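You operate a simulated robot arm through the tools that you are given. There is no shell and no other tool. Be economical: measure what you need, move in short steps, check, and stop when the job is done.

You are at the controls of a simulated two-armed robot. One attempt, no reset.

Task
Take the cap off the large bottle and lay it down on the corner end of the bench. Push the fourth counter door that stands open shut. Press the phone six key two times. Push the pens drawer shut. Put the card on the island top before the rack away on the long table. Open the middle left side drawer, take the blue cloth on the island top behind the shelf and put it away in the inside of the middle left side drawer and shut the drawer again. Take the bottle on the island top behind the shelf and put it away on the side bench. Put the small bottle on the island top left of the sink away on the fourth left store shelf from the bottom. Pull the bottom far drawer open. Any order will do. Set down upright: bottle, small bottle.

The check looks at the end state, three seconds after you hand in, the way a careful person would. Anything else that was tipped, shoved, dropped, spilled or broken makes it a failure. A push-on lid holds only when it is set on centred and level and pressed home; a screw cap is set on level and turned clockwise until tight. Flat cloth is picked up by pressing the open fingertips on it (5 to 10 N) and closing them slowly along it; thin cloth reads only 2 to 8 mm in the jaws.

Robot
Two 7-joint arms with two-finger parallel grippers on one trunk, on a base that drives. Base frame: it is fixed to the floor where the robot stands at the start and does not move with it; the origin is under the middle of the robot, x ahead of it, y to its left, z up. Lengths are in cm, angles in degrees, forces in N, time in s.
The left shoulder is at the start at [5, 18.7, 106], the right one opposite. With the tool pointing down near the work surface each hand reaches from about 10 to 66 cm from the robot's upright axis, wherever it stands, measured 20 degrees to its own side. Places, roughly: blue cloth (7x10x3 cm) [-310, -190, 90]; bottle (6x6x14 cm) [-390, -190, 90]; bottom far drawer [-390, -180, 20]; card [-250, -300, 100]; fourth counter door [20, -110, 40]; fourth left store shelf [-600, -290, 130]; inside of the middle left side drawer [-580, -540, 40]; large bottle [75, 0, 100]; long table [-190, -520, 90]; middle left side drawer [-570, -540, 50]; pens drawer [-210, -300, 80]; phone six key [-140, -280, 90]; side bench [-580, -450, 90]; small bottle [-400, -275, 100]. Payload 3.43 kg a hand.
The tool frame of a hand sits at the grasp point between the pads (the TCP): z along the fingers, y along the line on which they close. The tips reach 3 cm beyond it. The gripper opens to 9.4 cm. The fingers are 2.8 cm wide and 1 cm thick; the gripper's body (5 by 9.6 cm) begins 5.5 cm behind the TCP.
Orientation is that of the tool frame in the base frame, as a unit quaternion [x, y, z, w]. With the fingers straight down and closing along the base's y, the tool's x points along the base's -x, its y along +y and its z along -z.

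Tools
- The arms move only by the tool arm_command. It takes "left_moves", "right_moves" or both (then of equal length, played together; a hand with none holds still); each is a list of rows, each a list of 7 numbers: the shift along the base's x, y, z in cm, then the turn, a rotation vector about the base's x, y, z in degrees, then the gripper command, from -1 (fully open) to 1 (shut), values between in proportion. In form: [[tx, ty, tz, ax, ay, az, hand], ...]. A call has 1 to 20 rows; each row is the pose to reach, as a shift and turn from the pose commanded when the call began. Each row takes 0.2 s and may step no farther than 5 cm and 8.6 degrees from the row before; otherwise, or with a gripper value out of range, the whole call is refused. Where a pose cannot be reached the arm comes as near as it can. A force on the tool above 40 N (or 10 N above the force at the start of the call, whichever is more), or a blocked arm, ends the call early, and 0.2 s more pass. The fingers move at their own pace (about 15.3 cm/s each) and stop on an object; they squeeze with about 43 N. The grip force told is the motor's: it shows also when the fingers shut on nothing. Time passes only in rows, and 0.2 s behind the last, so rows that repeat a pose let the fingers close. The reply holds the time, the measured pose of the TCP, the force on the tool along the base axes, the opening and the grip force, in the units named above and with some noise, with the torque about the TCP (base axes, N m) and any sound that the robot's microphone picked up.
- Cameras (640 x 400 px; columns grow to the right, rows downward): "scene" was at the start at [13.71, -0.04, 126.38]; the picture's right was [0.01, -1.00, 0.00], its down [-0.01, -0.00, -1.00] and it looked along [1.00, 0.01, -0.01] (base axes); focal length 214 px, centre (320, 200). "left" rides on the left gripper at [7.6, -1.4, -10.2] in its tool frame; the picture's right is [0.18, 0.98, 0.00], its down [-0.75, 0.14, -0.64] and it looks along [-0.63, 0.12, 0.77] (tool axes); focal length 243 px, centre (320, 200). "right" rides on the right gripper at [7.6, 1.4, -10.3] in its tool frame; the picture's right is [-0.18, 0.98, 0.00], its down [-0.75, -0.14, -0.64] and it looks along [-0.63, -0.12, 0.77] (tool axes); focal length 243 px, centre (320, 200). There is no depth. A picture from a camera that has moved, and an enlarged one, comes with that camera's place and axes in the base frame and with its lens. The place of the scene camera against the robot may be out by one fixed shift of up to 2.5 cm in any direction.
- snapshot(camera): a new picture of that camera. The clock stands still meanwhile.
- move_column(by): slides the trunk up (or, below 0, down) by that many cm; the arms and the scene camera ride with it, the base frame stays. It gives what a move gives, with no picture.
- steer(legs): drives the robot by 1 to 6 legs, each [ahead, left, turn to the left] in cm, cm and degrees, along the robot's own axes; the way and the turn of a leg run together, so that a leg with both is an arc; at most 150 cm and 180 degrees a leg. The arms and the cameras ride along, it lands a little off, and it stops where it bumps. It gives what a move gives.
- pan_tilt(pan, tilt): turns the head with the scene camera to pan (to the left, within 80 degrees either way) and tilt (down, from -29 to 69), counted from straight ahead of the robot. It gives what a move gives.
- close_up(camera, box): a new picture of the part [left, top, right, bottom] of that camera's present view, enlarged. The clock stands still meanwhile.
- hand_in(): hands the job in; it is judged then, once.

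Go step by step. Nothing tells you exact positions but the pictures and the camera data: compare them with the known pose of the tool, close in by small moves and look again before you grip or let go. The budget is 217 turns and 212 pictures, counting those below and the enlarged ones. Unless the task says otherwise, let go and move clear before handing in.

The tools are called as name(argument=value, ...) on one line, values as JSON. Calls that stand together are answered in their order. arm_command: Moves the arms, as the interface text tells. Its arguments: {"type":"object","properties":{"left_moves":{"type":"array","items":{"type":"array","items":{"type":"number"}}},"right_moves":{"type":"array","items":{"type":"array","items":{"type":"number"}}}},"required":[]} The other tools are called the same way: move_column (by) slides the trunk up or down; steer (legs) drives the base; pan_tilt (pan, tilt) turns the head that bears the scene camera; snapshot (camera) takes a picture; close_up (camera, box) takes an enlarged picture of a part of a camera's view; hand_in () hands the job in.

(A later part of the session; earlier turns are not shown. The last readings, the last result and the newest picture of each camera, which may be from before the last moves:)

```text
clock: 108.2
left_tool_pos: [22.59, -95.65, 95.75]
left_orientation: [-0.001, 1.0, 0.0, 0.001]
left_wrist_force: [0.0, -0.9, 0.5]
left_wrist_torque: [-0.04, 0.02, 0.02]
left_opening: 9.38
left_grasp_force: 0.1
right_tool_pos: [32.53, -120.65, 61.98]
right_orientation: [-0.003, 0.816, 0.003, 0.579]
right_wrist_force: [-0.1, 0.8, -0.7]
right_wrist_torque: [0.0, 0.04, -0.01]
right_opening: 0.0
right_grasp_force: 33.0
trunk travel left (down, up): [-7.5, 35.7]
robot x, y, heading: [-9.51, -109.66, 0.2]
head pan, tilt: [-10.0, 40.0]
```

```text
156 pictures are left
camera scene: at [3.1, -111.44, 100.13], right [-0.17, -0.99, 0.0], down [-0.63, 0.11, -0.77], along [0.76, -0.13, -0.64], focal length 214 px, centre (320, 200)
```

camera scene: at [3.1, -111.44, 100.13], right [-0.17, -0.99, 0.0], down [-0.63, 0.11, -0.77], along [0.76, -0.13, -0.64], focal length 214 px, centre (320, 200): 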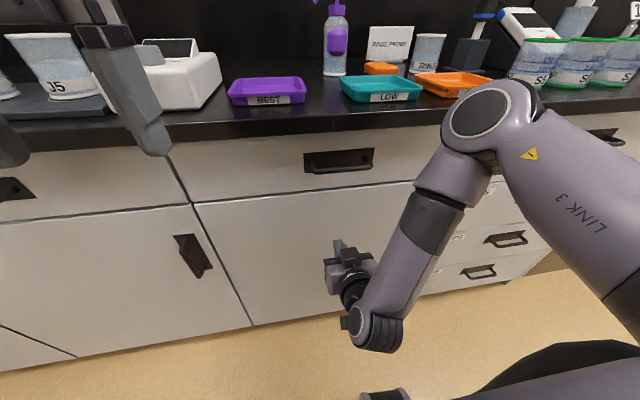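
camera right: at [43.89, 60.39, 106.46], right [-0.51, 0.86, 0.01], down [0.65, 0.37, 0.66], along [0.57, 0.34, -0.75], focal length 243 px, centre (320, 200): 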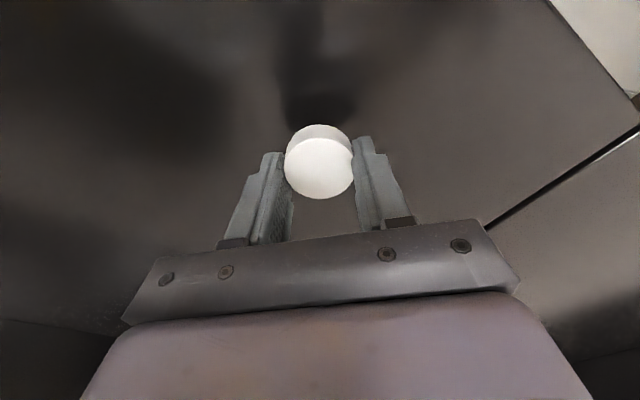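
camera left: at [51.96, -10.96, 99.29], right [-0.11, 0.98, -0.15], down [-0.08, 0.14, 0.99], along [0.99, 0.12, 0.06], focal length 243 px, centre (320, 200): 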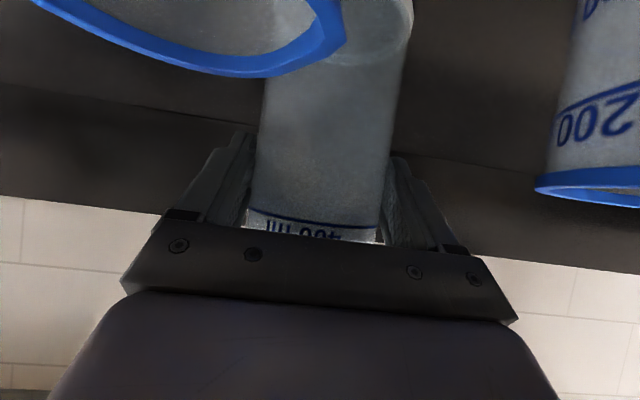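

It looks nearly flush; I press a little more with the arm until I feel the stop.

arm_command(right_moves=[[1, 0, 0, 0, 0, 0, 1], [2, 0, 0, 0, 0, 0, 1], [2.8, 0, 0, 0, 0, 0, 1], [3.6, 0, 0, 0, 0, 0, 1]])

close_up(camera="scene", box=[160, 160, 500, 360])

```text
clock: 109.2
left_tool_pos: [22.65, -95.68, 95.72]
left_orientation: [-0.002, 1.0, 0.0, 0.001]
left_wrist_force: [-0.3, 0.1, 0.6]
left_wrist_torque: [-0.01, 0.03, -0.01]
left_opening: 9.37
left_grasp_force: 0.2
right_tool_pos: [36.17, -120.47, 62.23]
right_orientation: [-0.002, 0.816, 0.001, 0.578]
right_wrist_force: [0.4, 0.1, 0.2]
right_wrist_torque: [0.01, 0.02, -0.01]
right_opening: 0.0
right_grasp_force: 32.8
trunk travel left (down, up): [-7.5, 35.7]
robot x, y, heading: [-9.92, -109.79, 0.4]
head pan, tilt: [-10.0, 40.0]
```

```text
1.88 times, centred on (330, 260) of scene
camera zoom: at [3.1, -111.44, 100.13], right [-0.17, -0.99, 0.0], down [-0.63, 0.11, -0.77], along [0.76, -0.13, -0.64], focal length 404 px, centre (301, 87)
```

zoom: 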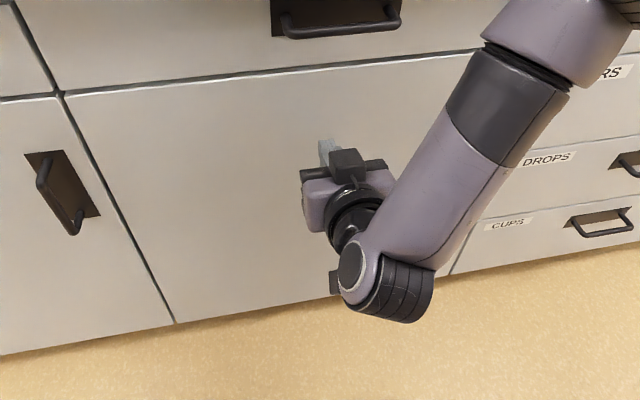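

No resistance yet; press further.

arm_command(right_moves=[[0.7, 0, 0, 0, 0, 0, 1], [1.4, 0, 0, 0, 0, 0, 1], [2.1, 0, 0, 0, 0, 0, 1], [2.8, 0, 0, 0, 0, 0, 1], [3.4, 0, 0, 0, 0, 0, 1]])

close_up(camera="scene", box=[160, 160, 500, 360])

```text
clock: 110.0
left_tool_pos: [22.53, -95.64, 95.73]
left_orientation: [0.0, 1.0, 0.0, 0.001]
left_wrist_force: [0.3, 0.0, 0.0]
left_wrist_torque: [-0.03, 0.0, -0.07]
left_opening: 9.39
left_grasp_force: 0.0
right_tool_pos: [37.17, -120.27, 62.11]
right_orientation: [-0.004, 0.82, 0.003, 0.573]
right_wrist_force: [-10.8, 0.2, 4.5]
right_wrist_torque: [-0.01, -0.19, -0.06]
right_opening: 0.0
right_grasp_force: 32.6
right hand out of reach, approached as far as the arm can: row 1, 2, 3
trunk travel left (down, up): [-7.5, 35.7]
robot x, y, heading: [-10.12, -109.64, 0.4]
head pan, tilt: [-10.0, 40.0]
stopped in row 3 (right hand): the force on the tool passed its limit at 51 N (the readings are from after the stop); the commanded pose is now the measured one
```

```text
1.88 times, centred on (330, 260) of scene
camera zoom: at [2.96, -111.47, 100.14], right [-0.17, -0.99, 0.0], down [-0.63, 0.11, -0.77], along [0.76, -0.13, -0.64], focal length 404 px, centre (301, 87)
```

zoom: 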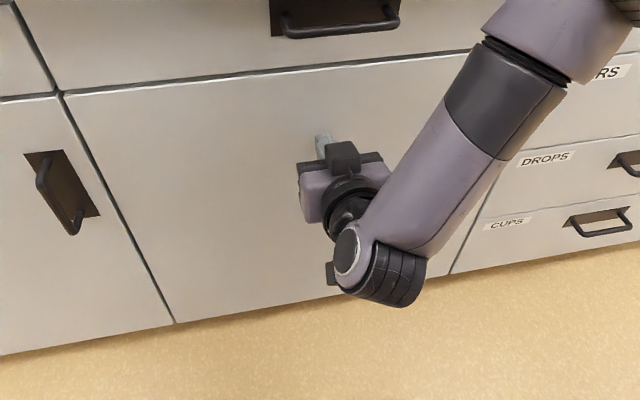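

The door is shut. I back off, restore the arm pose and trunk, and look toward the island.

steer(legs=[[-45, 0, 0]])

arm_command(right_moves=[[-2, 0, 3, 0, 8, 0, 1], [-4, 0, 7, 0, 16, 0, 1], [-6, 0, 11, 0, 24, 0, 1], [-8, 0, 15, 0, 32, 0, 1], [-10, 0, 19, 0, 40, 0, 1], [-12, -1, 23, 0, 48, 0, 1], [-14, -2, 27, 0, 56, 0, 1], [-16, -3, 31, 0, 64, 0, 1], [-18, -3, 34, 0, 70, 0, 1]])

move_column(by=25)

steer(legs=[[0, 0, -90], [35, 0, 0]])

pan_tilt(pan=0, tilt=15)

snapshot(camera="scene")

pan_tilt(pan=-50, tilt=15)

snapshot(camera="scene")

```text
clock: 112.7
left_tool_pos: [-22.51, -96.05, 95.67]
left_orientation: [0.002, 1.0, 0.0, 0.001]
left_wrist_force: [-0.1, 0.6, -1.2]
left_wrist_torque: [-0.03, 0.02, 0.02]
left_opening: 9.4
left_grasp_force: 0.0
right_tool_pos: [-7.99, -120.78, 62.07]
right_orientation: [0.0, 0.819, 0.0, 0.573]
right_wrist_force: [-0.6, 1.1, -0.5]
right_wrist_torque: [0.02, -0.02, 0.03]
right_opening: 0.0
right_grasp_force: 33.2
trunk travel left (down, up): [-7.5, 35.7]
robot x, y, heading: [-55.42, -109.74, -0.3]
head pan, tilt: [-10.0, 40.0]
```

```text
clock: 114.7
left_tool_pos: [-22.48, -95.89, 95.7]
left_orientation: [0.003, 1.0, 0.0, 0.001]
left_wrist_force: [0.0, -0.7, 0.1]
left_wrist_torque: [0.0, 0.02, -0.01]
left_opening: 9.43
left_grasp_force: 0.0
right_tool_pos: [-26.0, -123.73, 96.0]
right_orientation: [-0.001, 1.0, 0.0, -0.001]
right_wrist_force: [-1.0, -0.2, -0.1]
right_wrist_torque: [0.04, 0.04, 0.01]
right_opening: 0.0
right_grasp_force: 32.4
trunk travel left (down, up): [-7.5, 35.7]
robot x, y, heading: [-54.86, -109.87, -0.1]
head pan, tilt: [-10.0, 40.0]
```

```text
clock: 117.3
left_tool_pos: [-22.48, -95.92, 120.71]
left_orientation: [0.004, 1.0, 0.0, 0.0]
left_wrist_force: [0.5, 0.7, 0.2]
left_wrist_torque: [-0.02, 0.01, -0.02]
left_opening: 9.39
left_grasp_force: 0.1
right_tool_pos: [-25.89, -123.62, 120.95]
right_orientation: [0.0, 1.0, 0.0, 0.0]
right_wrist_force: [0.1, 0.3, 0.0]
right_wrist_torque: [0.0, -0.01, 0.0]
right_opening: 0.0
right_grasp_force: 32.9
trunk travel left (down, up): [-32.5, 10.7]
robot x, y, heading: [-54.81, -109.94, -0.3]
head pan, tilt: [-10.0, 40.0]
```

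```text
clock: 123.3
left_tool_pos: [-40.08, -176.68, 120.73]
left_orientation: [0.702, 0.712, 0.0, 0.0]
left_wrist_force: [-0.1, 0.2, -0.4]
left_wrist_torque: [0.03, 0.01, 0.01]
left_opening: 9.41
left_grasp_force: 0.1
right_tool_pos: [-67.94, -173.82, 121.04]
right_orientation: [0.7, 0.715, 0.001, 0.0]
right_wrist_force: [-0.1, 0.0, -1.0]
right_wrist_torque: [-0.01, 0.02, 0.0]
right_opening: 0.0
right_grasp_force: 33.3
trunk travel left (down, up): [-32.5, 10.7]
robot x, y, heading: [-54.64, -143.89, -89.0]
head pan, tilt: [-10.0, 40.0]
```

```text
clock: 124.2
left_tool_pos: [-40.05, -176.76, 120.73]
left_orientation: [0.702, 0.712, 0.0, 0.0]
left_wrist_force: [0.2, -0.6, 0.8]
left_wrist_torque: [0.01, -0.04, -0.04]
left_opening: 9.39
left_grasp_force: 0.0
right_tool_pos: [-67.91, -173.79, 120.92]
right_orientation: [0.699, 0.715, 0.0, 0.0]
right_wrist_force: [0.2, 0.7, 0.7]
right_wrist_torque: [-0.01, 0.0, 0.03]
right_opening: 0.0
right_grasp_force: 32.5
trunk travel left (down, up): [-32.5, 10.7]
robot x, y, heading: [-54.53, -144.25, -89.0]
head pan, tilt: [0.0, 15.0]
```

```text
153 pictures are left
camera scene: at [-55.62, -159.62, 129.07], right [-1.0, -0.02, 0.0], down [0.0, 0.26, -0.97], along [0.02, -0.97, -0.26], focal length 214 px, centre (320, 200)
```

scene: 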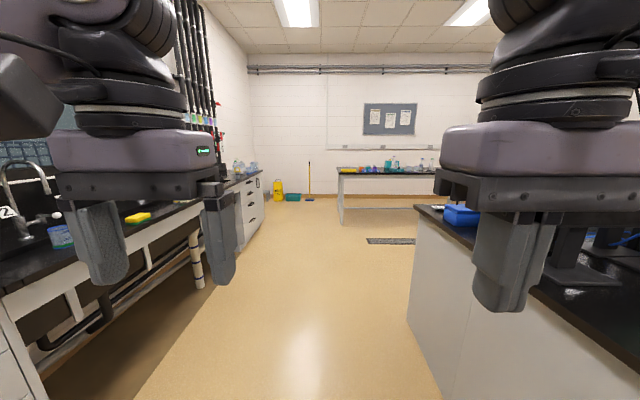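

```text
clock: 125.4
left_tool_pos: [-40.08, -176.78, 120.71]
left_orientation: [0.703, 0.712, -0.001, 0.001]
left_wrist_force: [0.6, 1.1, 0.8]
left_wrist_torque: [-0.02, -0.03, 0.02]
left_opening: 9.39
left_grasp_force: 0.0
right_tool_pos: [-67.9, -173.87, 120.92]
right_orientation: [0.701, 0.713, -0.001, 0.0]
right_wrist_force: [0.3, -0.5, -0.8]
right_wrist_torque: [0.0, 0.03, -0.01]
right_opening: 0.0
right_grasp_force: 33.1
trunk travel left (down, up): [-32.5, 10.7]
robot x, y, heading: [-54.92, -144.57, -89.2]
head pan, tilt: [-50.0, 15.0]
```

```text
152 pictures are left
camera scene: at [-62.82, -156.4, 129.08], right [-0.66, 0.76, 0.0], down [0.2, 0.17, -0.97], along [-0.73, -0.63, -0.26], focal length 214 px, centre (320, 200)
```

scene: 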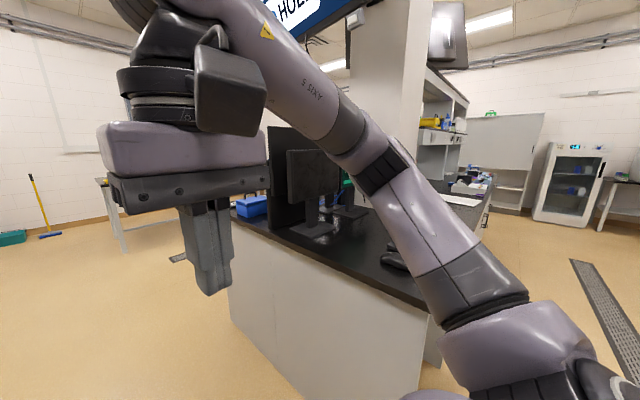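

The island's east end is near x -117, spanning y -165 to about -290. I drive around to its south side and face north near the phone.

steer(legs=[[110, 0, 0], [100, 0, 0], [0, 0, 90], [0, 0, 89.5], [0, 80, 0]])

pan_tilt(pan=0, tilt=20)

snapshot(camera="scene")

```text
clock: 150.6
left_tool_pos: [-145.91, -322.67, 120.83]
left_orientation: [0.71, -0.704, -0.001, 0.0]
left_wrist_force: [0.4, -0.2, 0.2]
left_wrist_torque: [-0.01, 0.01, -0.01]
left_opening: 9.41
left_grasp_force: 0.1
right_tool_pos: [-118.22, -325.63, 120.92]
right_orientation: [0.712, -0.703, 0.0, -0.001]
right_wrist_force: [0.3, -0.4, 0.3]
right_wrist_torque: [0.02, 0.03, 0.0]
right_opening: 0.01
right_grasp_force: 32.9
trunk travel left (down, up): [-32.5, 10.7]
robot x, y, heading: [-131.6, -354.83, 90.2]
head pan, tilt: [-50.0, 15.0]
```

```text
clock: 151.7
left_tool_pos: [-146.02, -322.58, 120.6]
left_orientation: [0.71, -0.704, -0.001, 0.001]
left_wrist_force: [0.1, 0.9, -0.4]
left_wrist_torque: [0.0, 0.0, -0.01]
left_opening: 9.4
left_grasp_force: 0.0
right_tool_pos: [-118.29, -325.73, 120.9]
right_orientation: [0.712, -0.702, 0.0, 0.0]
right_wrist_force: [-0.1, 0.4, -0.5]
right_wrist_torque: [-0.02, 0.01, 0.02]
right_opening: 0.01
right_grasp_force: 33.1
trunk travel left (down, up): [-32.5, 10.7]
robot x, y, heading: [-131.71, -355.17, 90.4]
head pan, tilt: [0.0, 20.0]
```

```text
151 pictures are left
camera scene: at [-132.87, -340.13, 128.27], right [1.0, 0.01, 0.0], down [0.0, -0.34, -0.94], along [-0.01, 0.94, -0.34], focal length 214 px, centre (320, 200)
```

scene: 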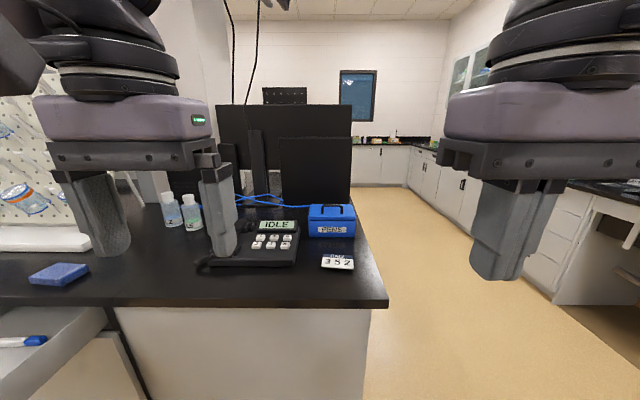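

The phone (IDLE) is ahead-left, the open pens drawer further left. Close-up of its keys.

close_up(camera="scene", box=[200, 190, 360, 290])

snapshot(camera="left")

```text
4.00 times, centred on (280, 240) of scene
camera zoom: at [-132.87, -340.13, 128.27], right [1.0, 0.01, 0.0], down [0.0, -0.34, -0.94], along [-0.01, 0.94, -0.34], focal length 858 px, centre (480, 40)
```

zoom: 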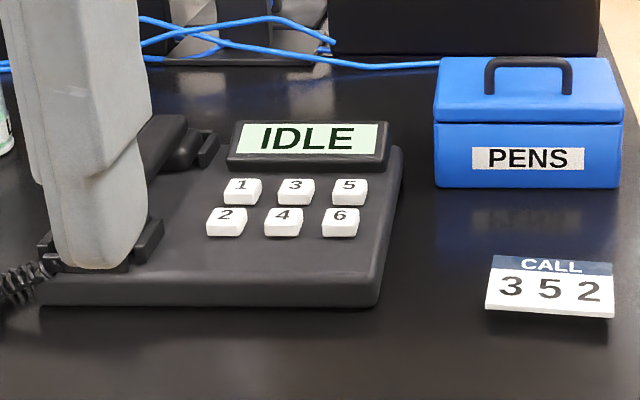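

```text
149 pictures are left
camera left: at [-144.5, -330.26, 130.87], right [-0.98, -0.19, 0.0], down [-0.15, 0.75, 0.64], along [-0.12, 0.63, -0.77], focal length 243 px, centre (320, 200)
```

left: 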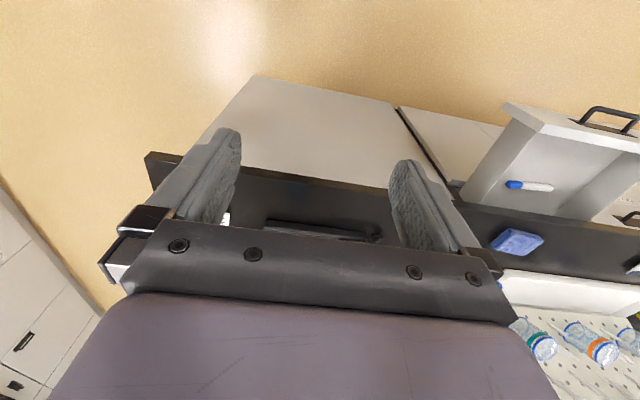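

Key 6 is at about (-144, -283.5, 93). I drive forward 18 cm and use the left hand, fingers shut, for pressing.

steer(legs=[[17, 0, 0]])

arm_command(left_moves=[[0, 3, 0, 0, 0, 0, 0], [0, 6, -3, 0, 0, 0, 1], [0, 9, -6, 0, 0, 0, 1], [0, 11, -9, 0, 0, 0, 1], [0, 11, -12, 0, 0, 0, 1], [0, 11, -12, 0, 0, 0, 1]])

snapshot(camera="left")

snapshot(camera="scene")

```text
clock: 153.2
left_tool_pos: [-146.12, -305.78, 120.76]
left_orientation: [0.711, -0.704, -0.001, 0.0]
left_wrist_force: [0.3, -0.2, -0.2]
left_wrist_torque: [-0.03, -0.02, -0.01]
left_opening: 9.4
left_grasp_force: 0.1
right_tool_pos: [-118.38, -308.85, 121.01]
right_orientation: [0.712, -0.703, 0.0, 0.0]
right_wrist_force: [0.1, 0.2, 0.5]
right_wrist_torque: [-0.01, -0.01, 0.0]
right_opening: 0.01
right_grasp_force: 32.3
trunk travel left (down, up): [-32.5, 10.7]
robot x, y, heading: [-131.8, -338.58, 90.6]
head pan, tilt: [0.0, 20.0]
```

```text
clock: 154.6
left_tool_pos: [-146.05, -294.7, 108.52]
left_orientation: [0.71, -0.705, 0.0, -0.001]
left_wrist_force: [0.4, -0.7, 0.4]
left_wrist_torque: [-0.01, 0.0, 0.01]
left_opening: 0.0
left_grasp_force: 32.8
right_tool_pos: [-118.31, -308.97, 121.02]
right_orientation: [0.712, -0.702, 0.0, 0.0]
right_wrist_force: [0.6, -0.2, -0.5]
right_wrist_torque: [0.01, 0.03, 0.03]
right_opening: 0.0
right_grasp_force: 32.6
trunk travel left (down, up): [-32.5, 10.7]
robot x, y, heading: [-132.03, -338.22, 90.6]
head pan, tilt: [0.0, 20.0]
```

```text
148 pictures are left
camera left: at [-144.6, -302.4, 118.75], right [-0.98, -0.19, 0.0], down [-0.15, 0.75, 0.64], along [-0.12, 0.63, -0.77], focal length 243 px, centre (320, 200)
```

left: 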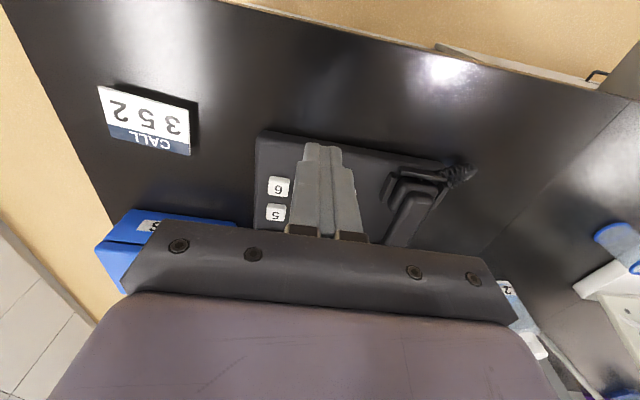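

```text
147 pictures are left
camera scene: at [-133.04, -323.33, 128.27], right [1.0, 0.01, 0.0], down [0.0, -0.34, -0.94], along [-0.01, 0.94, -0.34], focal length 214 px, centre (320, 200)
```

scene: 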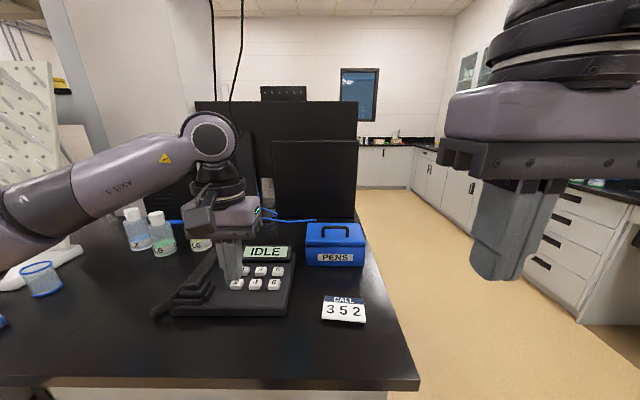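

Key 6 estimated at (-142.9, -282.8). I move the closed fingertips above it and look again.

arm_command(left_moves=[[1.5, 4, -1, 0, 0, 0, 1], [3.1, 8, -3, 0, 0, 0, 1], [3.1, 11.8, -6, 0, 0, 0, 1], [3.1, 11.8, -8, 0, 0, 0, 1], [3.1, 11.8, -8, 0, 0, 0, 1]])

snapshot(camera="left")

close_up(camera="scene", box=[180, 220, 340, 320])

```text
clock: 155.8
left_tool_pos: [-142.97, -282.77, 100.83]
left_orientation: [0.71, -0.704, 0.0, -0.001]
left_wrist_force: [-0.3, -0.7, 0.5]
left_wrist_torque: [0.01, 0.02, -0.01]
left_opening: 0.0
left_grasp_force: 32.7
right_tool_pos: [-118.49, -308.93, 121.03]
right_orientation: [0.712, -0.702, 0.0, 0.0]
right_wrist_force: [-0.6, -0.2, 0.0]
right_wrist_torque: [-0.02, -0.01, 0.0]
right_opening: 0.02
right_grasp_force: 33.3
trunk travel left (down, up): [-32.5, 10.7]
robot x, y, heading: [-131.98, -338.13, 90.6]
head pan, tilt: [0.0, 20.0]
```

```text
146 pictures are left
camera left: at [-141.55, -290.49, 110.9], right [-0.98, -0.19, 0.0], down [-0.15, 0.75, 0.64], along [-0.12, 0.63, -0.77], focal length 243 px, centre (320, 200)
```

left: 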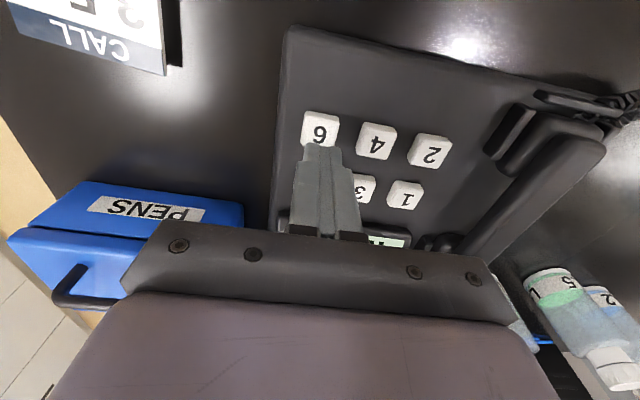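

```text
4.00 times, centred on (260, 270) of scene
camera zoom: at [-133.04, -323.32, 128.27], right [1.0, 0.01, 0.0], down [0.0, -0.34, -0.94], along [-0.01, 0.94, -0.34], focal length 858 px, centre (560, -80)
```

zoom: 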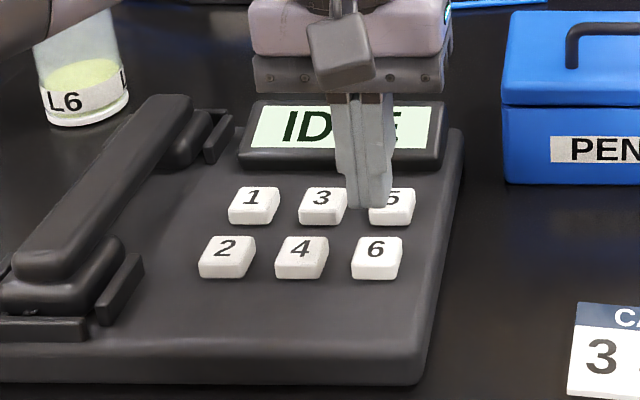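

Key 6 top is at (-142.9, -283.2, 94). I shift 0.4 cm and descend close, then press in small steps.

arm_command(left_moves=[[0, -0.4, -1.5, 0, 0, 0, 1], [0, -0.4, -3, 0, 0, 0, 1], [0, -0.4, -3.4, 0, 0, 0, 1], [0, -0.4, -3.7, 0, 0, 0, 1]])

close_up(camera="scene", box=[180, 220, 340, 320])

```text
clock: 156.8
left_tool_pos: [-143.18, -283.3, 97.04]
left_orientation: [0.71, -0.704, 0.0, -0.001]
left_wrist_force: [-0.3, 0.3, 1.5]
left_wrist_torque: [0.01, 0.01, 0.0]
left_opening: 0.0
left_grasp_force: 33.3
right_tool_pos: [-118.43, -308.91, 121.07]
right_orientation: [0.712, -0.702, 0.001, 0.0]
right_wrist_force: [-0.4, -0.3, 0.7]
right_wrist_torque: [0.0, -0.01, 0.03]
right_opening: 0.02
right_grasp_force: 33.1
trunk travel left (down, up): [-32.5, 10.7]
robot x, y, heading: [-131.73, -338.68, 90.5]
head pan, tilt: [0.0, 20.0]
heard: click
```

```text
4.00 times, centred on (260, 270) of scene
camera zoom: at [-133.05, -323.32, 128.27], right [1.0, 0.01, 0.0], down [0.0, -0.34, -0.94], along [-0.01, 0.94, -0.34], focal length 858 px, centre (560, -80)
```

zoom: 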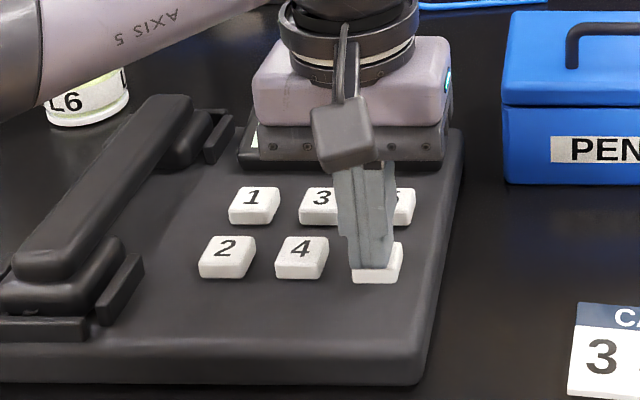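

A click: first press made. I lift, and check the display.

arm_command(left_moves=[[0, 0, 1, 0, 0, 0, 1], [0, -3, 4, 0, 0, 0, 1], [0, -7, 6, 0, 0, 0, 1], [0, -7, 6, 0, 0, 0, 1]])

close_up(camera="scene", box=[180, 220, 340, 320])

snapshot(camera="left")

```text
clock: 157.8
left_tool_pos: [-143.36, -290.33, 102.94]
left_orientation: [0.71, -0.704, -0.001, -0.001]
left_wrist_force: [0.2, 1.6, -0.2]
left_wrist_torque: [0.02, 0.02, 0.04]
left_opening: 0.0
left_grasp_force: 33.5
right_tool_pos: [-118.29, -308.9, 121.03]
right_orientation: [0.711, -0.703, -0.001, 0.001]
right_wrist_force: [-0.4, 0.3, 0.7]
right_wrist_torque: [-0.01, -0.02, 0.01]
right_opening: 0.0
right_grasp_force: 33.1
trunk travel left (down, up): [-32.5, 10.7]
robot x, y, heading: [-131.73, -338.37, 90.5]
head pan, tilt: [0.0, 20.0]
```

```text
4.00 times, centred on (260, 270) of scene
camera zoom: at [-133.04, -323.31, 128.26], right [1.0, 0.01, 0.0], down [0.0, -0.34, -0.94], along [-0.01, 0.94, -0.34], focal length 858 px, centre (560, -80)
```

zoom: 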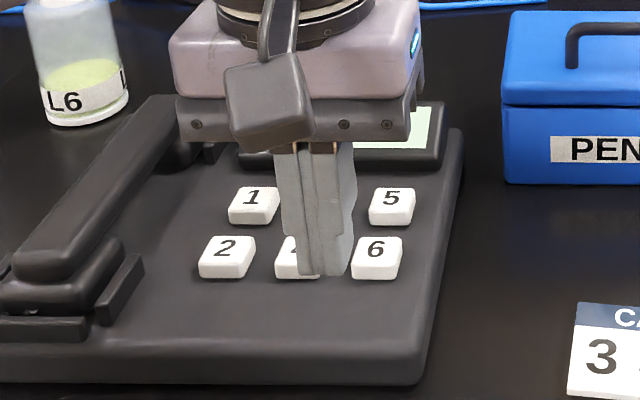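

```text
142 pictures are left
camera left: at [-141.83, -298.02, 113.12], right [-0.98, -0.19, 0.0], down [-0.15, 0.75, 0.64], along [-0.12, 0.63, -0.77], focal length 243 px, centre (320, 200)
```

left: 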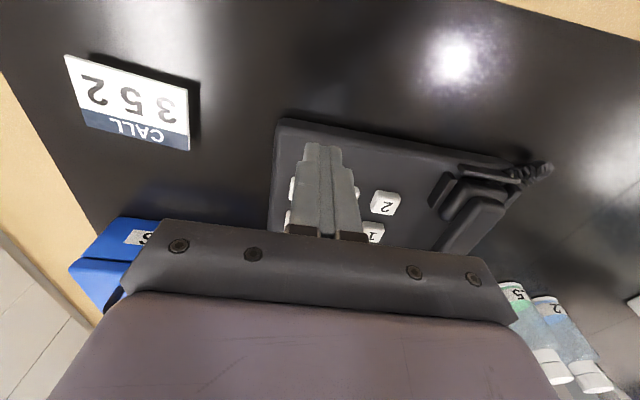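

Now the second press at the same spot, followed by lifting away.

arm_command(left_moves=[[0.2, 4, -1, 0, 0, 0, 1], [0.2, 7, -3, 0, 0, 0, 1], [0.2, 7, -4.5, 0, 0, 0, 1], [0.2, 7, -5.6, 0, 0, 0, 1], [0.2, 7, -6, 0, 0, 0, 1], [0.2, 7, -6, 0, 0, 0, 1]])

arm_command(left_moves=[[0, 0, 2, 0, 0, 0, 1], [-3, -4, 5, 0, 0, 0, 1], [-6, -8, 7, 0, 0, 0, 1], [-6, -12, 9, 0, 0, 0, 1], [-6, -16, 11, 0, 0, 0, 1], [-6, -20, 14, 0, 0, 0, 1]])

close_up(camera="scene", box=[180, 220, 340, 320])

```text
clock: 159.2
left_tool_pos: [-142.85, -283.63, 97.13]
left_orientation: [0.71, -0.704, -0.001, 0.0]
left_wrist_force: [-0.4, -0.9, 2.1]
left_wrist_torque: [0.02, 0.01, 0.01]
left_opening: 0.0
left_grasp_force: 33.2
right_tool_pos: [-118.42, -308.89, 120.94]
right_orientation: [0.712, -0.702, -0.001, 0.001]
right_wrist_force: [0.3, 0.6, 0.2]
right_wrist_torque: [-0.01, -0.03, -0.01]
right_opening: 0.03
right_grasp_force: 32.7
trunk travel left (down, up): [-32.5, 10.7]
robot x, y, heading: [-131.95, -338.37, 90.5]
head pan, tilt: [0.0, 20.0]
heard: click
```

```text
refused: row 2 steps farther than a row can; nothing moved
```

```text
4.00 times, centred on (260, 270) of scene
camera zoom: at [-133.05, -323.34, 128.27], right [1.0, 0.01, 0.0], down [0.0, -0.34, -0.94], along [-0.01, 0.94, -0.34], focal length 858 px, centre (560, -80)
```

zoom: 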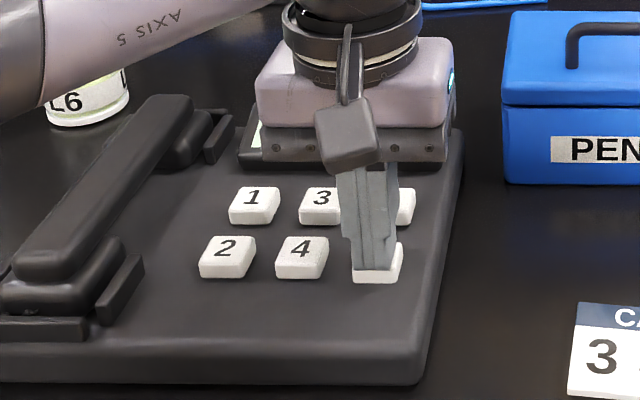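

Second click heard. Lift away and read the display.

arm_command(left_moves=[[0, 0, 2, 0, 0, 0, 1], [0, 0, 6, 0, 0, 0, 1], [0, -3, 9, 0, 0, 0, 1], [0, -6, 12, 0, 0, 0, 1], [0, -10, 14, 0, 0, 0, 1], [0, -14, 16, 0, 0, 0, 1], [0, -18, 18, 0, 0, 0, 1], [0, -22, 20, 0, 0, 0, 1]])

close_up(camera="scene", box=[180, 220, 340, 320])

pan_tilt(pan=50, tilt=25)

snapshot(camera="scene")

```text
clock: 161.0
left_tool_pos: [-142.88, -305.52, 116.85]
left_orientation: [0.71, -0.704, 0.0, 0.0]
left_wrist_force: [-0.3, -0.7, 0.3]
left_wrist_torque: [0.01, 0.06, 0.02]
left_opening: 0.0
left_grasp_force: 33.5
right_tool_pos: [-118.43, -308.93, 120.9]
right_orientation: [0.712, -0.702, 0.0, 0.0]
right_wrist_force: [0.1, 0.0, 0.4]
right_wrist_torque: [0.0, 0.0, 0.03]
right_opening: 0.01
right_grasp_force: 33.0
trunk travel left (down, up): [-32.5, 10.7]
robot x, y, heading: [-131.45, -338.3, 90.6]
head pan, tilt: [0.0, 20.0]
```

```text
4.00 times, centred on (260, 270) of scene
camera zoom: at [-133.03, -323.37, 128.27], right [1.0, 0.01, 0.0], down [0.0, -0.34, -0.94], along [-0.01, 0.94, -0.34], focal length 858 px, centre (560, -80)
```

zoom: 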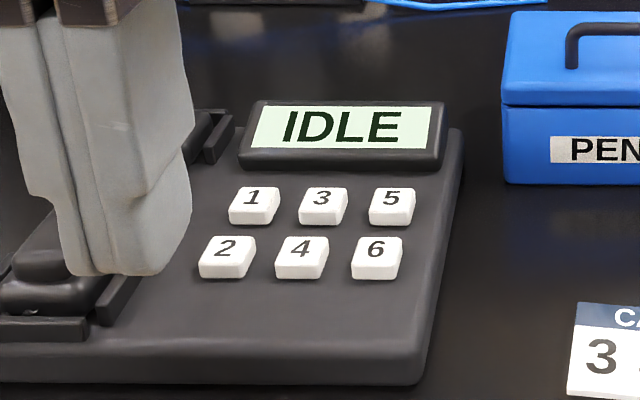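

```text
clock: 162.2
left_tool_pos: [-142.95, -305.44, 116.86]
left_orientation: [0.71, -0.704, -0.001, 0.0]
left_wrist_force: [0.0, -0.2, -0.1]
left_wrist_torque: [0.06, -0.02, -0.01]
left_opening: 0.0
left_grasp_force: 32.8
right_tool_pos: [-118.38, -308.93, 120.94]
right_orientation: [0.712, -0.702, 0.0, 0.0]
right_wrist_force: [0.4, -0.3, 0.6]
right_wrist_torque: [-0.01, 0.0, 0.02]
right_opening: 0.0
right_grasp_force: 33.4
trunk travel left (down, up): [-32.5, 10.7]
robot x, y, heading: [-131.25, -338.63, 90.7]
head pan, tilt: [50.0, 25.0]
```

```text
139 pictures are left
camera scene: at [-140.06, -326.78, 127.46], right [0.64, 0.77, 0.0], down [0.33, -0.27, -0.91], along [-0.7, 0.58, -0.42], focal length 214 px, centre (320, 200)
```

scene: 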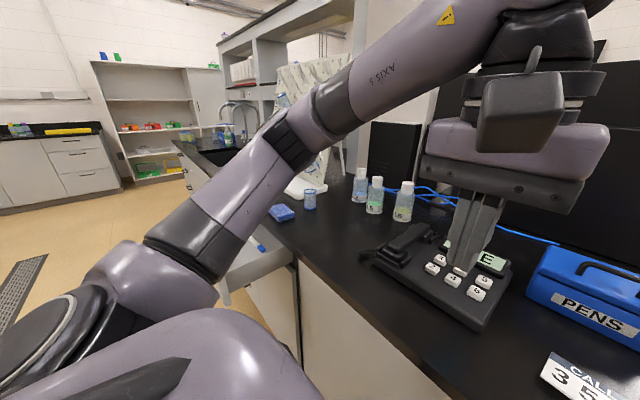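

Two clicks were made; the display stays IDLE. Next, the pens drawer: I back off and strafe left to face it.

steer(legs=[[-45, 0, 0], [0, 80, 0]])

pan_tilt(pan=0, tilt=25)

snapshot(camera="scene")

```text
clock: 171.9
left_tool_pos: [-222.9, -351.39, 116.89]
left_orientation: [0.712, -0.702, 0.0, -0.001]
left_wrist_force: [0.2, -0.6, -0.3]
left_wrist_torque: [0.05, -0.06, -0.02]
left_opening: 0.0
left_grasp_force: 33.1
right_tool_pos: [-198.43, -354.68, 120.88]
right_orientation: [0.714, -0.7, 0.0, 0.0]
right_wrist_force: [0.0, -0.1, 0.1]
right_wrist_torque: [0.0, 0.04, -0.02]
right_opening: 0.0
right_grasp_force: 33.2
trunk travel left (down, up): [-32.5, 10.7]
robot x, y, heading: [-211.09, -384.22, 91.1]
head pan, tilt: [50.0, 25.0]
```

```text
clock: 173.1
left_tool_pos: [-223.02, -351.31, 116.84]
left_orientation: [0.713, -0.702, -0.001, -0.001]
left_wrist_force: [0.4, 0.3, -0.3]
left_wrist_torque: [0.03, 0.0, 0.01]
left_opening: 0.01
left_grasp_force: 33.0
right_tool_pos: [-198.41, -354.74, 120.9]
right_orientation: [0.715, -0.699, 0.0, -0.001]
right_wrist_force: [-0.5, 0.6, -0.3]
right_wrist_torque: [-0.01, 0.04, 0.01]
right_opening: 0.01
right_grasp_force: 32.9
trunk travel left (down, up): [-32.5, 10.7]
robot x, y, heading: [-211.44, -383.95, 91.3]
head pan, tilt: [0.0, 25.0]
```

```text
138 pictures are left
camera scene: at [-212.96, -369.33, 127.46], right [1.0, 0.02, 0.0], down [0.01, -0.42, -0.91], along [-0.02, 0.91, -0.42], focal length 214 px, centre (320, 200)
```

scene: 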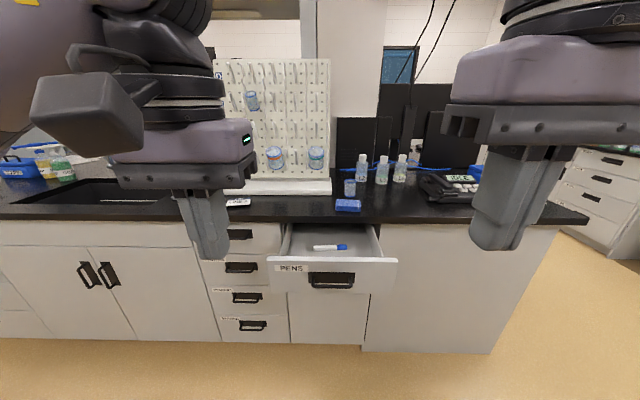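

The PENS drawer front is at about y -319, z 72–84. I lower the trunk, point the left fist forward at z ≈ 80, left of the handle, and push by driving.

move_column(by=-25)

arm_command(left_moves=[[0, 0, -2, 8, 0, 0, 1], [0, 0, -4, 16, 0, 0, 1], [0, 1, -6, 24, 0, 0, 1], [0, 1, -8, 32, 0, 0, 1], [0, 2, -9, 40, 0, 0, 1], [0, 2, -10, 48, 0, 0, 1], [0, 3, -11, 56, 0, 0, 1], [0, 3, -11.5, 64, 0, 0, 1], [0, 4, -11.5, 70, 0, 0, 1], [0, 4, -11.5, 70, 0, 0, 1]])

snapshot(camera="scene")

```text
clock: 175.7
left_tool_pos: [-222.9, -351.48, 91.91]
left_orientation: [0.713, -0.702, -0.001, 0.001]
left_wrist_force: [0.4, 0.2, -1.0]
left_wrist_torque: [-0.01, 0.0, 0.01]
left_opening: 0.0
left_grasp_force: 33.1
right_tool_pos: [-198.36, -354.7, 95.95]
right_orientation: [0.715, -0.699, 0.001, 0.001]
right_wrist_force: [0.8, -0.8, 1.0]
right_wrist_torque: [-0.03, 0.03, 0.01]
right_opening: 0.02
right_grasp_force: 33.5
trunk travel left (down, up): [-7.5, 35.7]
robot x, y, heading: [-211.34, -384.15, 91.1]
head pan, tilt: [0.0, 25.0]
```

```text
clock: 177.9
left_tool_pos: [-221.44, -345.95, 80.37]
left_orientation: [0.584, -0.574, -0.403, -0.409]
left_wrist_force: [-0.5, 0.4, 0.4]
left_wrist_torque: [-0.01, 0.01, -0.03]
left_opening: 0.01
left_grasp_force: 33.0
left hand out of reach, approached as far as the arm can: row 7, 8, 9, 10
right_tool_pos: [-198.45, -354.56, 95.91]
right_orientation: [0.715, -0.699, 0.0, 0.0]
right_wrist_force: [0.9, -0.4, 0.6]
right_wrist_torque: [0.01, 0.02, 0.03]
right_opening: 0.02
right_grasp_force: 32.9
trunk travel left (down, up): [-7.5, 35.7]
robot x, y, heading: [-211.27, -384.13, 91.0]
head pan, tilt: [0.0, 25.0]
```

```text
137 pictures are left
camera scene: at [-212.95, -369.32, 102.46], right [1.0, 0.02, 0.0], down [0.01, -0.42, -0.91], along [-0.02, 0.91, -0.42], focal length 214 px, centre (320, 200)
```

scene: 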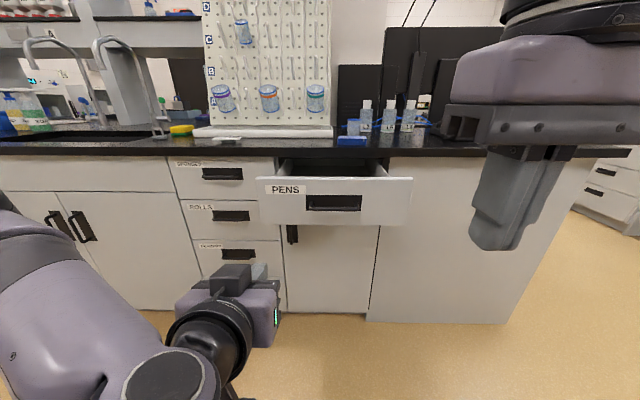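

The fist is at z 80, aligned left of the handle. I drive forward to push.

steer(legs=[[34, 0, 0]])

snapshot(camera="scene")

```text
clock: 180.1
left_tool_pos: [-222.45, -311.9, 80.37]
left_orientation: [0.584, -0.573, -0.404, -0.408]
left_wrist_force: [-0.3, 0.0, 0.7]
left_wrist_torque: [-0.02, 0.01, -0.01]
left_opening: 0.0
left_grasp_force: 33.2
right_tool_pos: [-199.25, -320.38, 95.84]
right_orientation: [0.716, -0.698, -0.001, 0.0]
right_wrist_force: [-0.2, 0.3, -0.6]
right_wrist_torque: [-0.04, -0.01, 0.01]
right_opening: 0.0
right_grasp_force: 33.0
trunk travel left (down, up): [-7.5, 35.7]
robot x, y, heading: [-211.96, -350.16, 91.0]
head pan, tilt: [0.0, 25.0]
```

```text
136 pictures are left
camera scene: at [-213.67, -335.11, 102.46], right [1.0, 0.02, 0.0], down [0.01, -0.42, -0.91], along [-0.02, 0.91, -0.42], focal length 214 px, centre (320, 200)
```

scene: 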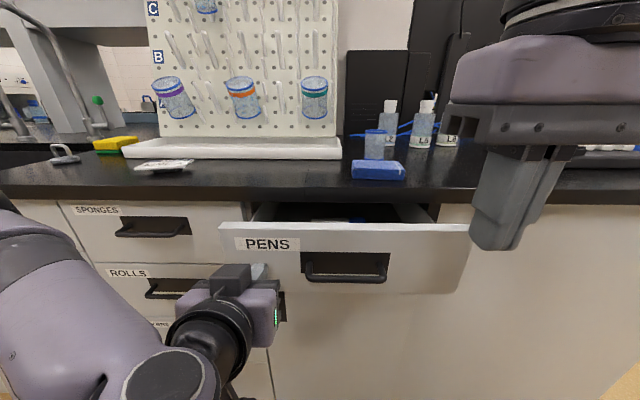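

It's moving in. I continue 7 cm, then press with the arm.

steer(legs=[[5, 0, 0]])

arm_command(left_moves=[[0, 1, 0, 0, 0, 0, 1], [0, 2, 0, 0, 0, 0, 1], [0, 3, 0, 0, 0, 0, 1], [0, 4, 0, 0, 0, 0, 1], [0, 5, 0, 0, 0, 0, 1], [0, 6, 0, 0, 0, 0, 1]])

snapshot(camera="scene")

```text
clock: 181.1
left_tool_pos: [-222.46, -306.73, 80.35]
left_orientation: [0.585, -0.573, -0.404, -0.407]
left_wrist_force: [-0.7, 0.1, -0.1]
left_wrist_torque: [-0.03, -0.03, 0.01]
left_opening: 0.0
left_grasp_force: 33.0
right_tool_pos: [-199.28, -315.33, 95.92]
right_orientation: [0.716, -0.698, 0.001, 0.001]
right_wrist_force: [-0.2, 0.3, 0.5]
right_wrist_torque: [0.0, 0.0, -0.01]
right_opening: 0.0
right_grasp_force: 33.3
trunk travel left (down, up): [-7.5, 35.7]
robot x, y, heading: [-212.38, -345.0, 91.2]
head pan, tilt: [0.0, 25.0]
```

```text
clock: 182.4
left_tool_pos: [-222.34, -301.08, 80.28]
left_orientation: [0.583, -0.575, -0.403, -0.409]
left_wrist_force: [-4.4, -33.8, 1.4]
left_wrist_torque: [0.11, -0.47, 0.17]
left_opening: 0.0
left_grasp_force: 33.0
right_tool_pos: [-199.42, -315.66, 96.05]
right_orientation: [0.717, -0.698, -0.001, -0.001]
right_wrist_force: [-0.5, 0.2, 0.3]
right_wrist_torque: [-0.05, 0.0, -0.01]
right_opening: 0.0
right_grasp_force: 32.8
trunk travel left (down, up): [-7.5, 35.7]
robot x, y, heading: [-211.9, -345.04, 91.1]
head pan, tilt: [0.0, 25.0]
```

```text
135 pictures are left
camera scene: at [-213.83, -330.3, 102.5], right [1.0, 0.02, 0.0], down [0.01, -0.42, -0.91], along [-0.02, 0.91, -0.42], focal length 214 px, centre (320, 200)
```

scene: 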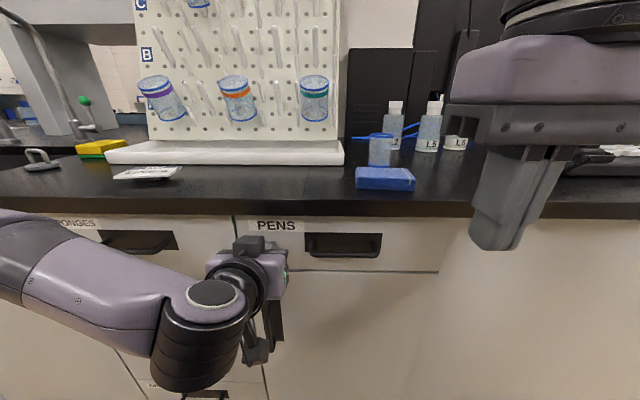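

The drawer is flush. Back the fist off, raise the trunk, and look at the card before the rack.

arm_command(left_moves=[[0, -4, 0, 0, 0, 0, 1], [0, -8, 0, 0, 0, 0, 1], [0, -12, 3, 0, 0, 0, 0.5]])

move_column(by=25)

pan_tilt(pan=25, tilt=45)

snapshot(camera="scene")

```text
clock: 183.2
left_tool_pos: [-220.82, -309.69, 83.08]
left_orientation: [0.603, -0.56, -0.418, -0.384]
left_wrist_force: [-0.3, 0.4, -0.3]
left_wrist_torque: [0.01, 0.0, 0.0]
left_opening: 2.35
left_grasp_force: 0.1
left hand out of reach, approached as far as the arm can: row 2, 3
right_tool_pos: [-199.38, -315.33, 96.04]
right_orientation: [0.716, -0.699, -0.001, -0.001]
right_wrist_force: [0.2, -0.4, 0.2]
right_wrist_torque: [0.01, -0.01, 0.0]
right_opening: 0.01
right_grasp_force: 33.3
trunk travel left (down, up): [-7.5, 35.7]
robot x, y, heading: [-212.16, -344.81, 91.3]
head pan, tilt: [0.0, 25.0]
```

```text
clock: 185.8
left_tool_pos: [-220.52, -309.68, 108.56]
left_orientation: [0.604, -0.558, -0.416, -0.388]
left_wrist_force: [0.1, -0.4, -0.4]
left_wrist_torque: [0.04, 0.01, -0.01]
left_opening: 2.34
left_grasp_force: 0.0
right_tool_pos: [-199.22, -315.42, 120.94]
right_orientation: [0.716, -0.698, -0.001, 0.0]
right_wrist_force: [0.4, 0.4, -0.1]
right_wrist_torque: [0.01, 0.0, 0.02]
right_opening: 0.0
right_grasp_force: 32.9
trunk travel left (down, up): [-32.5, 10.7]
robot x, y, heading: [-212.3, -345.06, 91.1]
head pan, tilt: [0.0, 25.0]
```

```text
clock: 186.7
left_tool_pos: [-220.36, -309.7, 108.61]
left_orientation: [0.604, -0.558, -0.414, -0.39]
left_wrist_force: [-0.5, 0.3, 0.5]
left_wrist_torque: [0.04, 0.0, 0.01]
left_opening: 2.33
left_grasp_force: 0.0
right_tool_pos: [-199.31, -315.31, 120.95]
right_orientation: [0.715, -0.699, 0.0, 0.0]
right_wrist_force: [1.0, 0.1, 0.8]
right_wrist_torque: [0.04, -0.03, -0.01]
right_opening: 0.01
right_grasp_force: 32.9
trunk travel left (down, up): [-32.5, 10.7]
robot x, y, heading: [-212.33, -345.11, 91.2]
head pan, tilt: [25.0, 45.0]
```

```text
134 pictures are left
camera scene: at [-217.17, -331.94, 124.41], right [0.9, 0.44, 0.0], down [0.31, -0.63, -0.71], along [-0.31, 0.64, -0.71], focal length 214 px, centre (320, 200)
```

scene: 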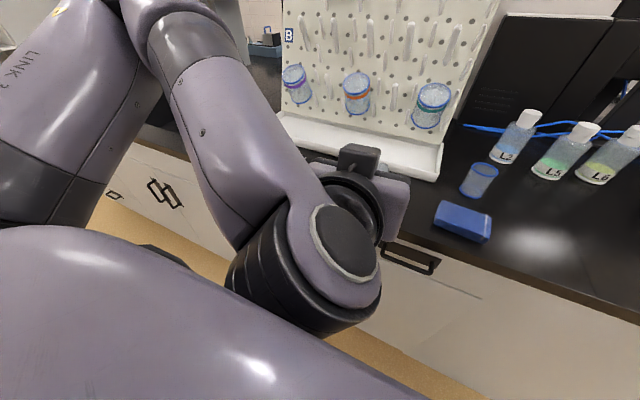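

The left arm hides the card. I back up 12 cm and bring the left hand tool-down over toward the card at about (-246, -293).

steer(legs=[[-14, 0, 0]])

arm_command(left_moves=[[-2, 1, 1.5, -7.7, -0.3, -0.4, 0], [-5, 2, 3, -15.4, -0.5, -0.8, -0.3], [-8, 3, 4.5, -23.1, -0.8, -1.1, -0.6], [-11, 4, 6, -30.8, -1.1, -1.5, -1], [-14, 5, 7, -38.5, -1.3, -1.9, -1], [-17, 6, 8, -46.2, -1.6, -2.3, -1], [-20, 7, 9, -53.9, -1.9, -2.6, -1], [-23, 9, 10, -61.7, -2.1, -3, -1], [-25, 12, 10, -69.4, -2.4, -3.4, -1], [-25, 14, 10, -69.4, -2.4, -3.4, -1]])

snapshot(camera="left")

pan_tilt(pan=15, tilt=30)

snapshot(camera="scene")

```text
clock: 188.0
left_tool_pos: [-219.91, -323.45, 108.81]
left_orientation: [0.606, -0.555, -0.414, -0.392]
left_wrist_force: [-0.3, -0.9, 0.4]
left_wrist_torque: [0.04, -0.02, -0.01]
left_opening: 2.37
left_grasp_force: 0.1
right_tool_pos: [-198.98, -329.25, 120.97]
right_orientation: [0.715, -0.699, 0.0, -0.001]
right_wrist_force: [1.4, -0.1, 0.0]
right_wrist_torque: [-0.01, -0.02, -0.05]
right_opening: 0.0
right_grasp_force: 32.6
trunk travel left (down, up): [-32.5, 10.7]
robot x, y, heading: [-212.05, -358.94, 91.3]
head pan, tilt: [25.0, 45.0]
```

```text
clock: 190.2
left_tool_pos: [-244.86, -309.26, 118.78]
left_orientation: [0.713, -0.702, -0.001, 0.0]
left_wrist_force: [-0.9, 0.5, 0.4]
left_wrist_torque: [-0.02, 0.01, 0.01]
left_opening: 9.37
left_grasp_force: 0.0
right_tool_pos: [-198.99, -329.04, 120.87]
right_orientation: [0.716, -0.698, 0.0, 0.0]
right_wrist_force: [-0.7, -0.6, 0.0]
right_wrist_torque: [-0.03, 0.01, -0.02]
right_opening: 0.01
right_grasp_force: 32.8
trunk travel left (down, up): [-32.5, 10.7]
robot x, y, heading: [-211.97, -358.71, 91.3]
head pan, tilt: [25.0, 45.0]
```

```text
133 pictures are left
camera left: at [-243.46, -316.98, 128.95], right [-0.98, -0.2, 0.0], down [-0.15, 0.75, 0.64], along [-0.13, 0.63, -0.77], focal length 243 px, centre (320, 200)
```

left: 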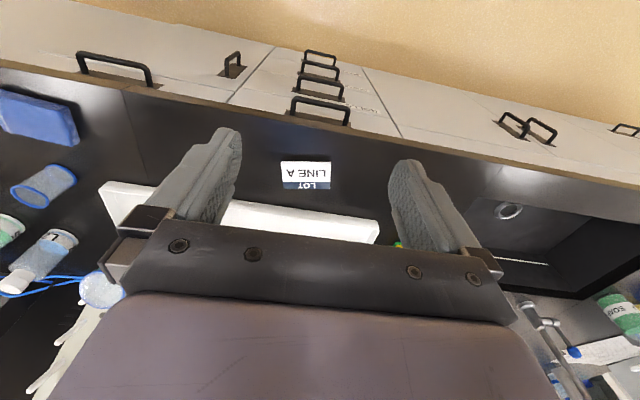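

```text
clock: 191.0
left_tool_pos: [-245.08, -309.36, 118.72]
left_orientation: [0.713, -0.701, -0.001, -0.002]
left_wrist_force: [-0.3, 0.3, -0.2]
left_wrist_torque: [0.0, 0.01, 0.01]
left_opening: 9.41
left_grasp_force: 0.2
right_tool_pos: [-199.03, -329.05, 120.88]
right_orientation: [0.716, -0.698, 0.0, 0.0]
right_wrist_force: [-0.5, 0.5, 0.6]
right_wrist_torque: [0.03, 0.01, -0.02]
right_opening: 0.0
right_grasp_force: 32.6
trunk travel left (down, up): [-32.5, 10.7]
robot x, y, heading: [-211.84, -358.58, 90.9]
head pan, tilt: [15.0, 30.0]
```

```text
132 pictures are left
camera scene: at [-215.82, -344.25, 126.65], right [0.96, 0.28, 0.0], down [0.14, -0.48, -0.87], along [-0.24, 0.83, -0.5], focal length 214 px, centre (320, 200)
```

scene: 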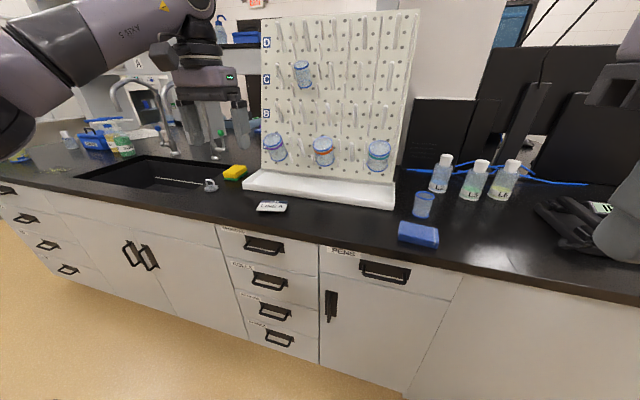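

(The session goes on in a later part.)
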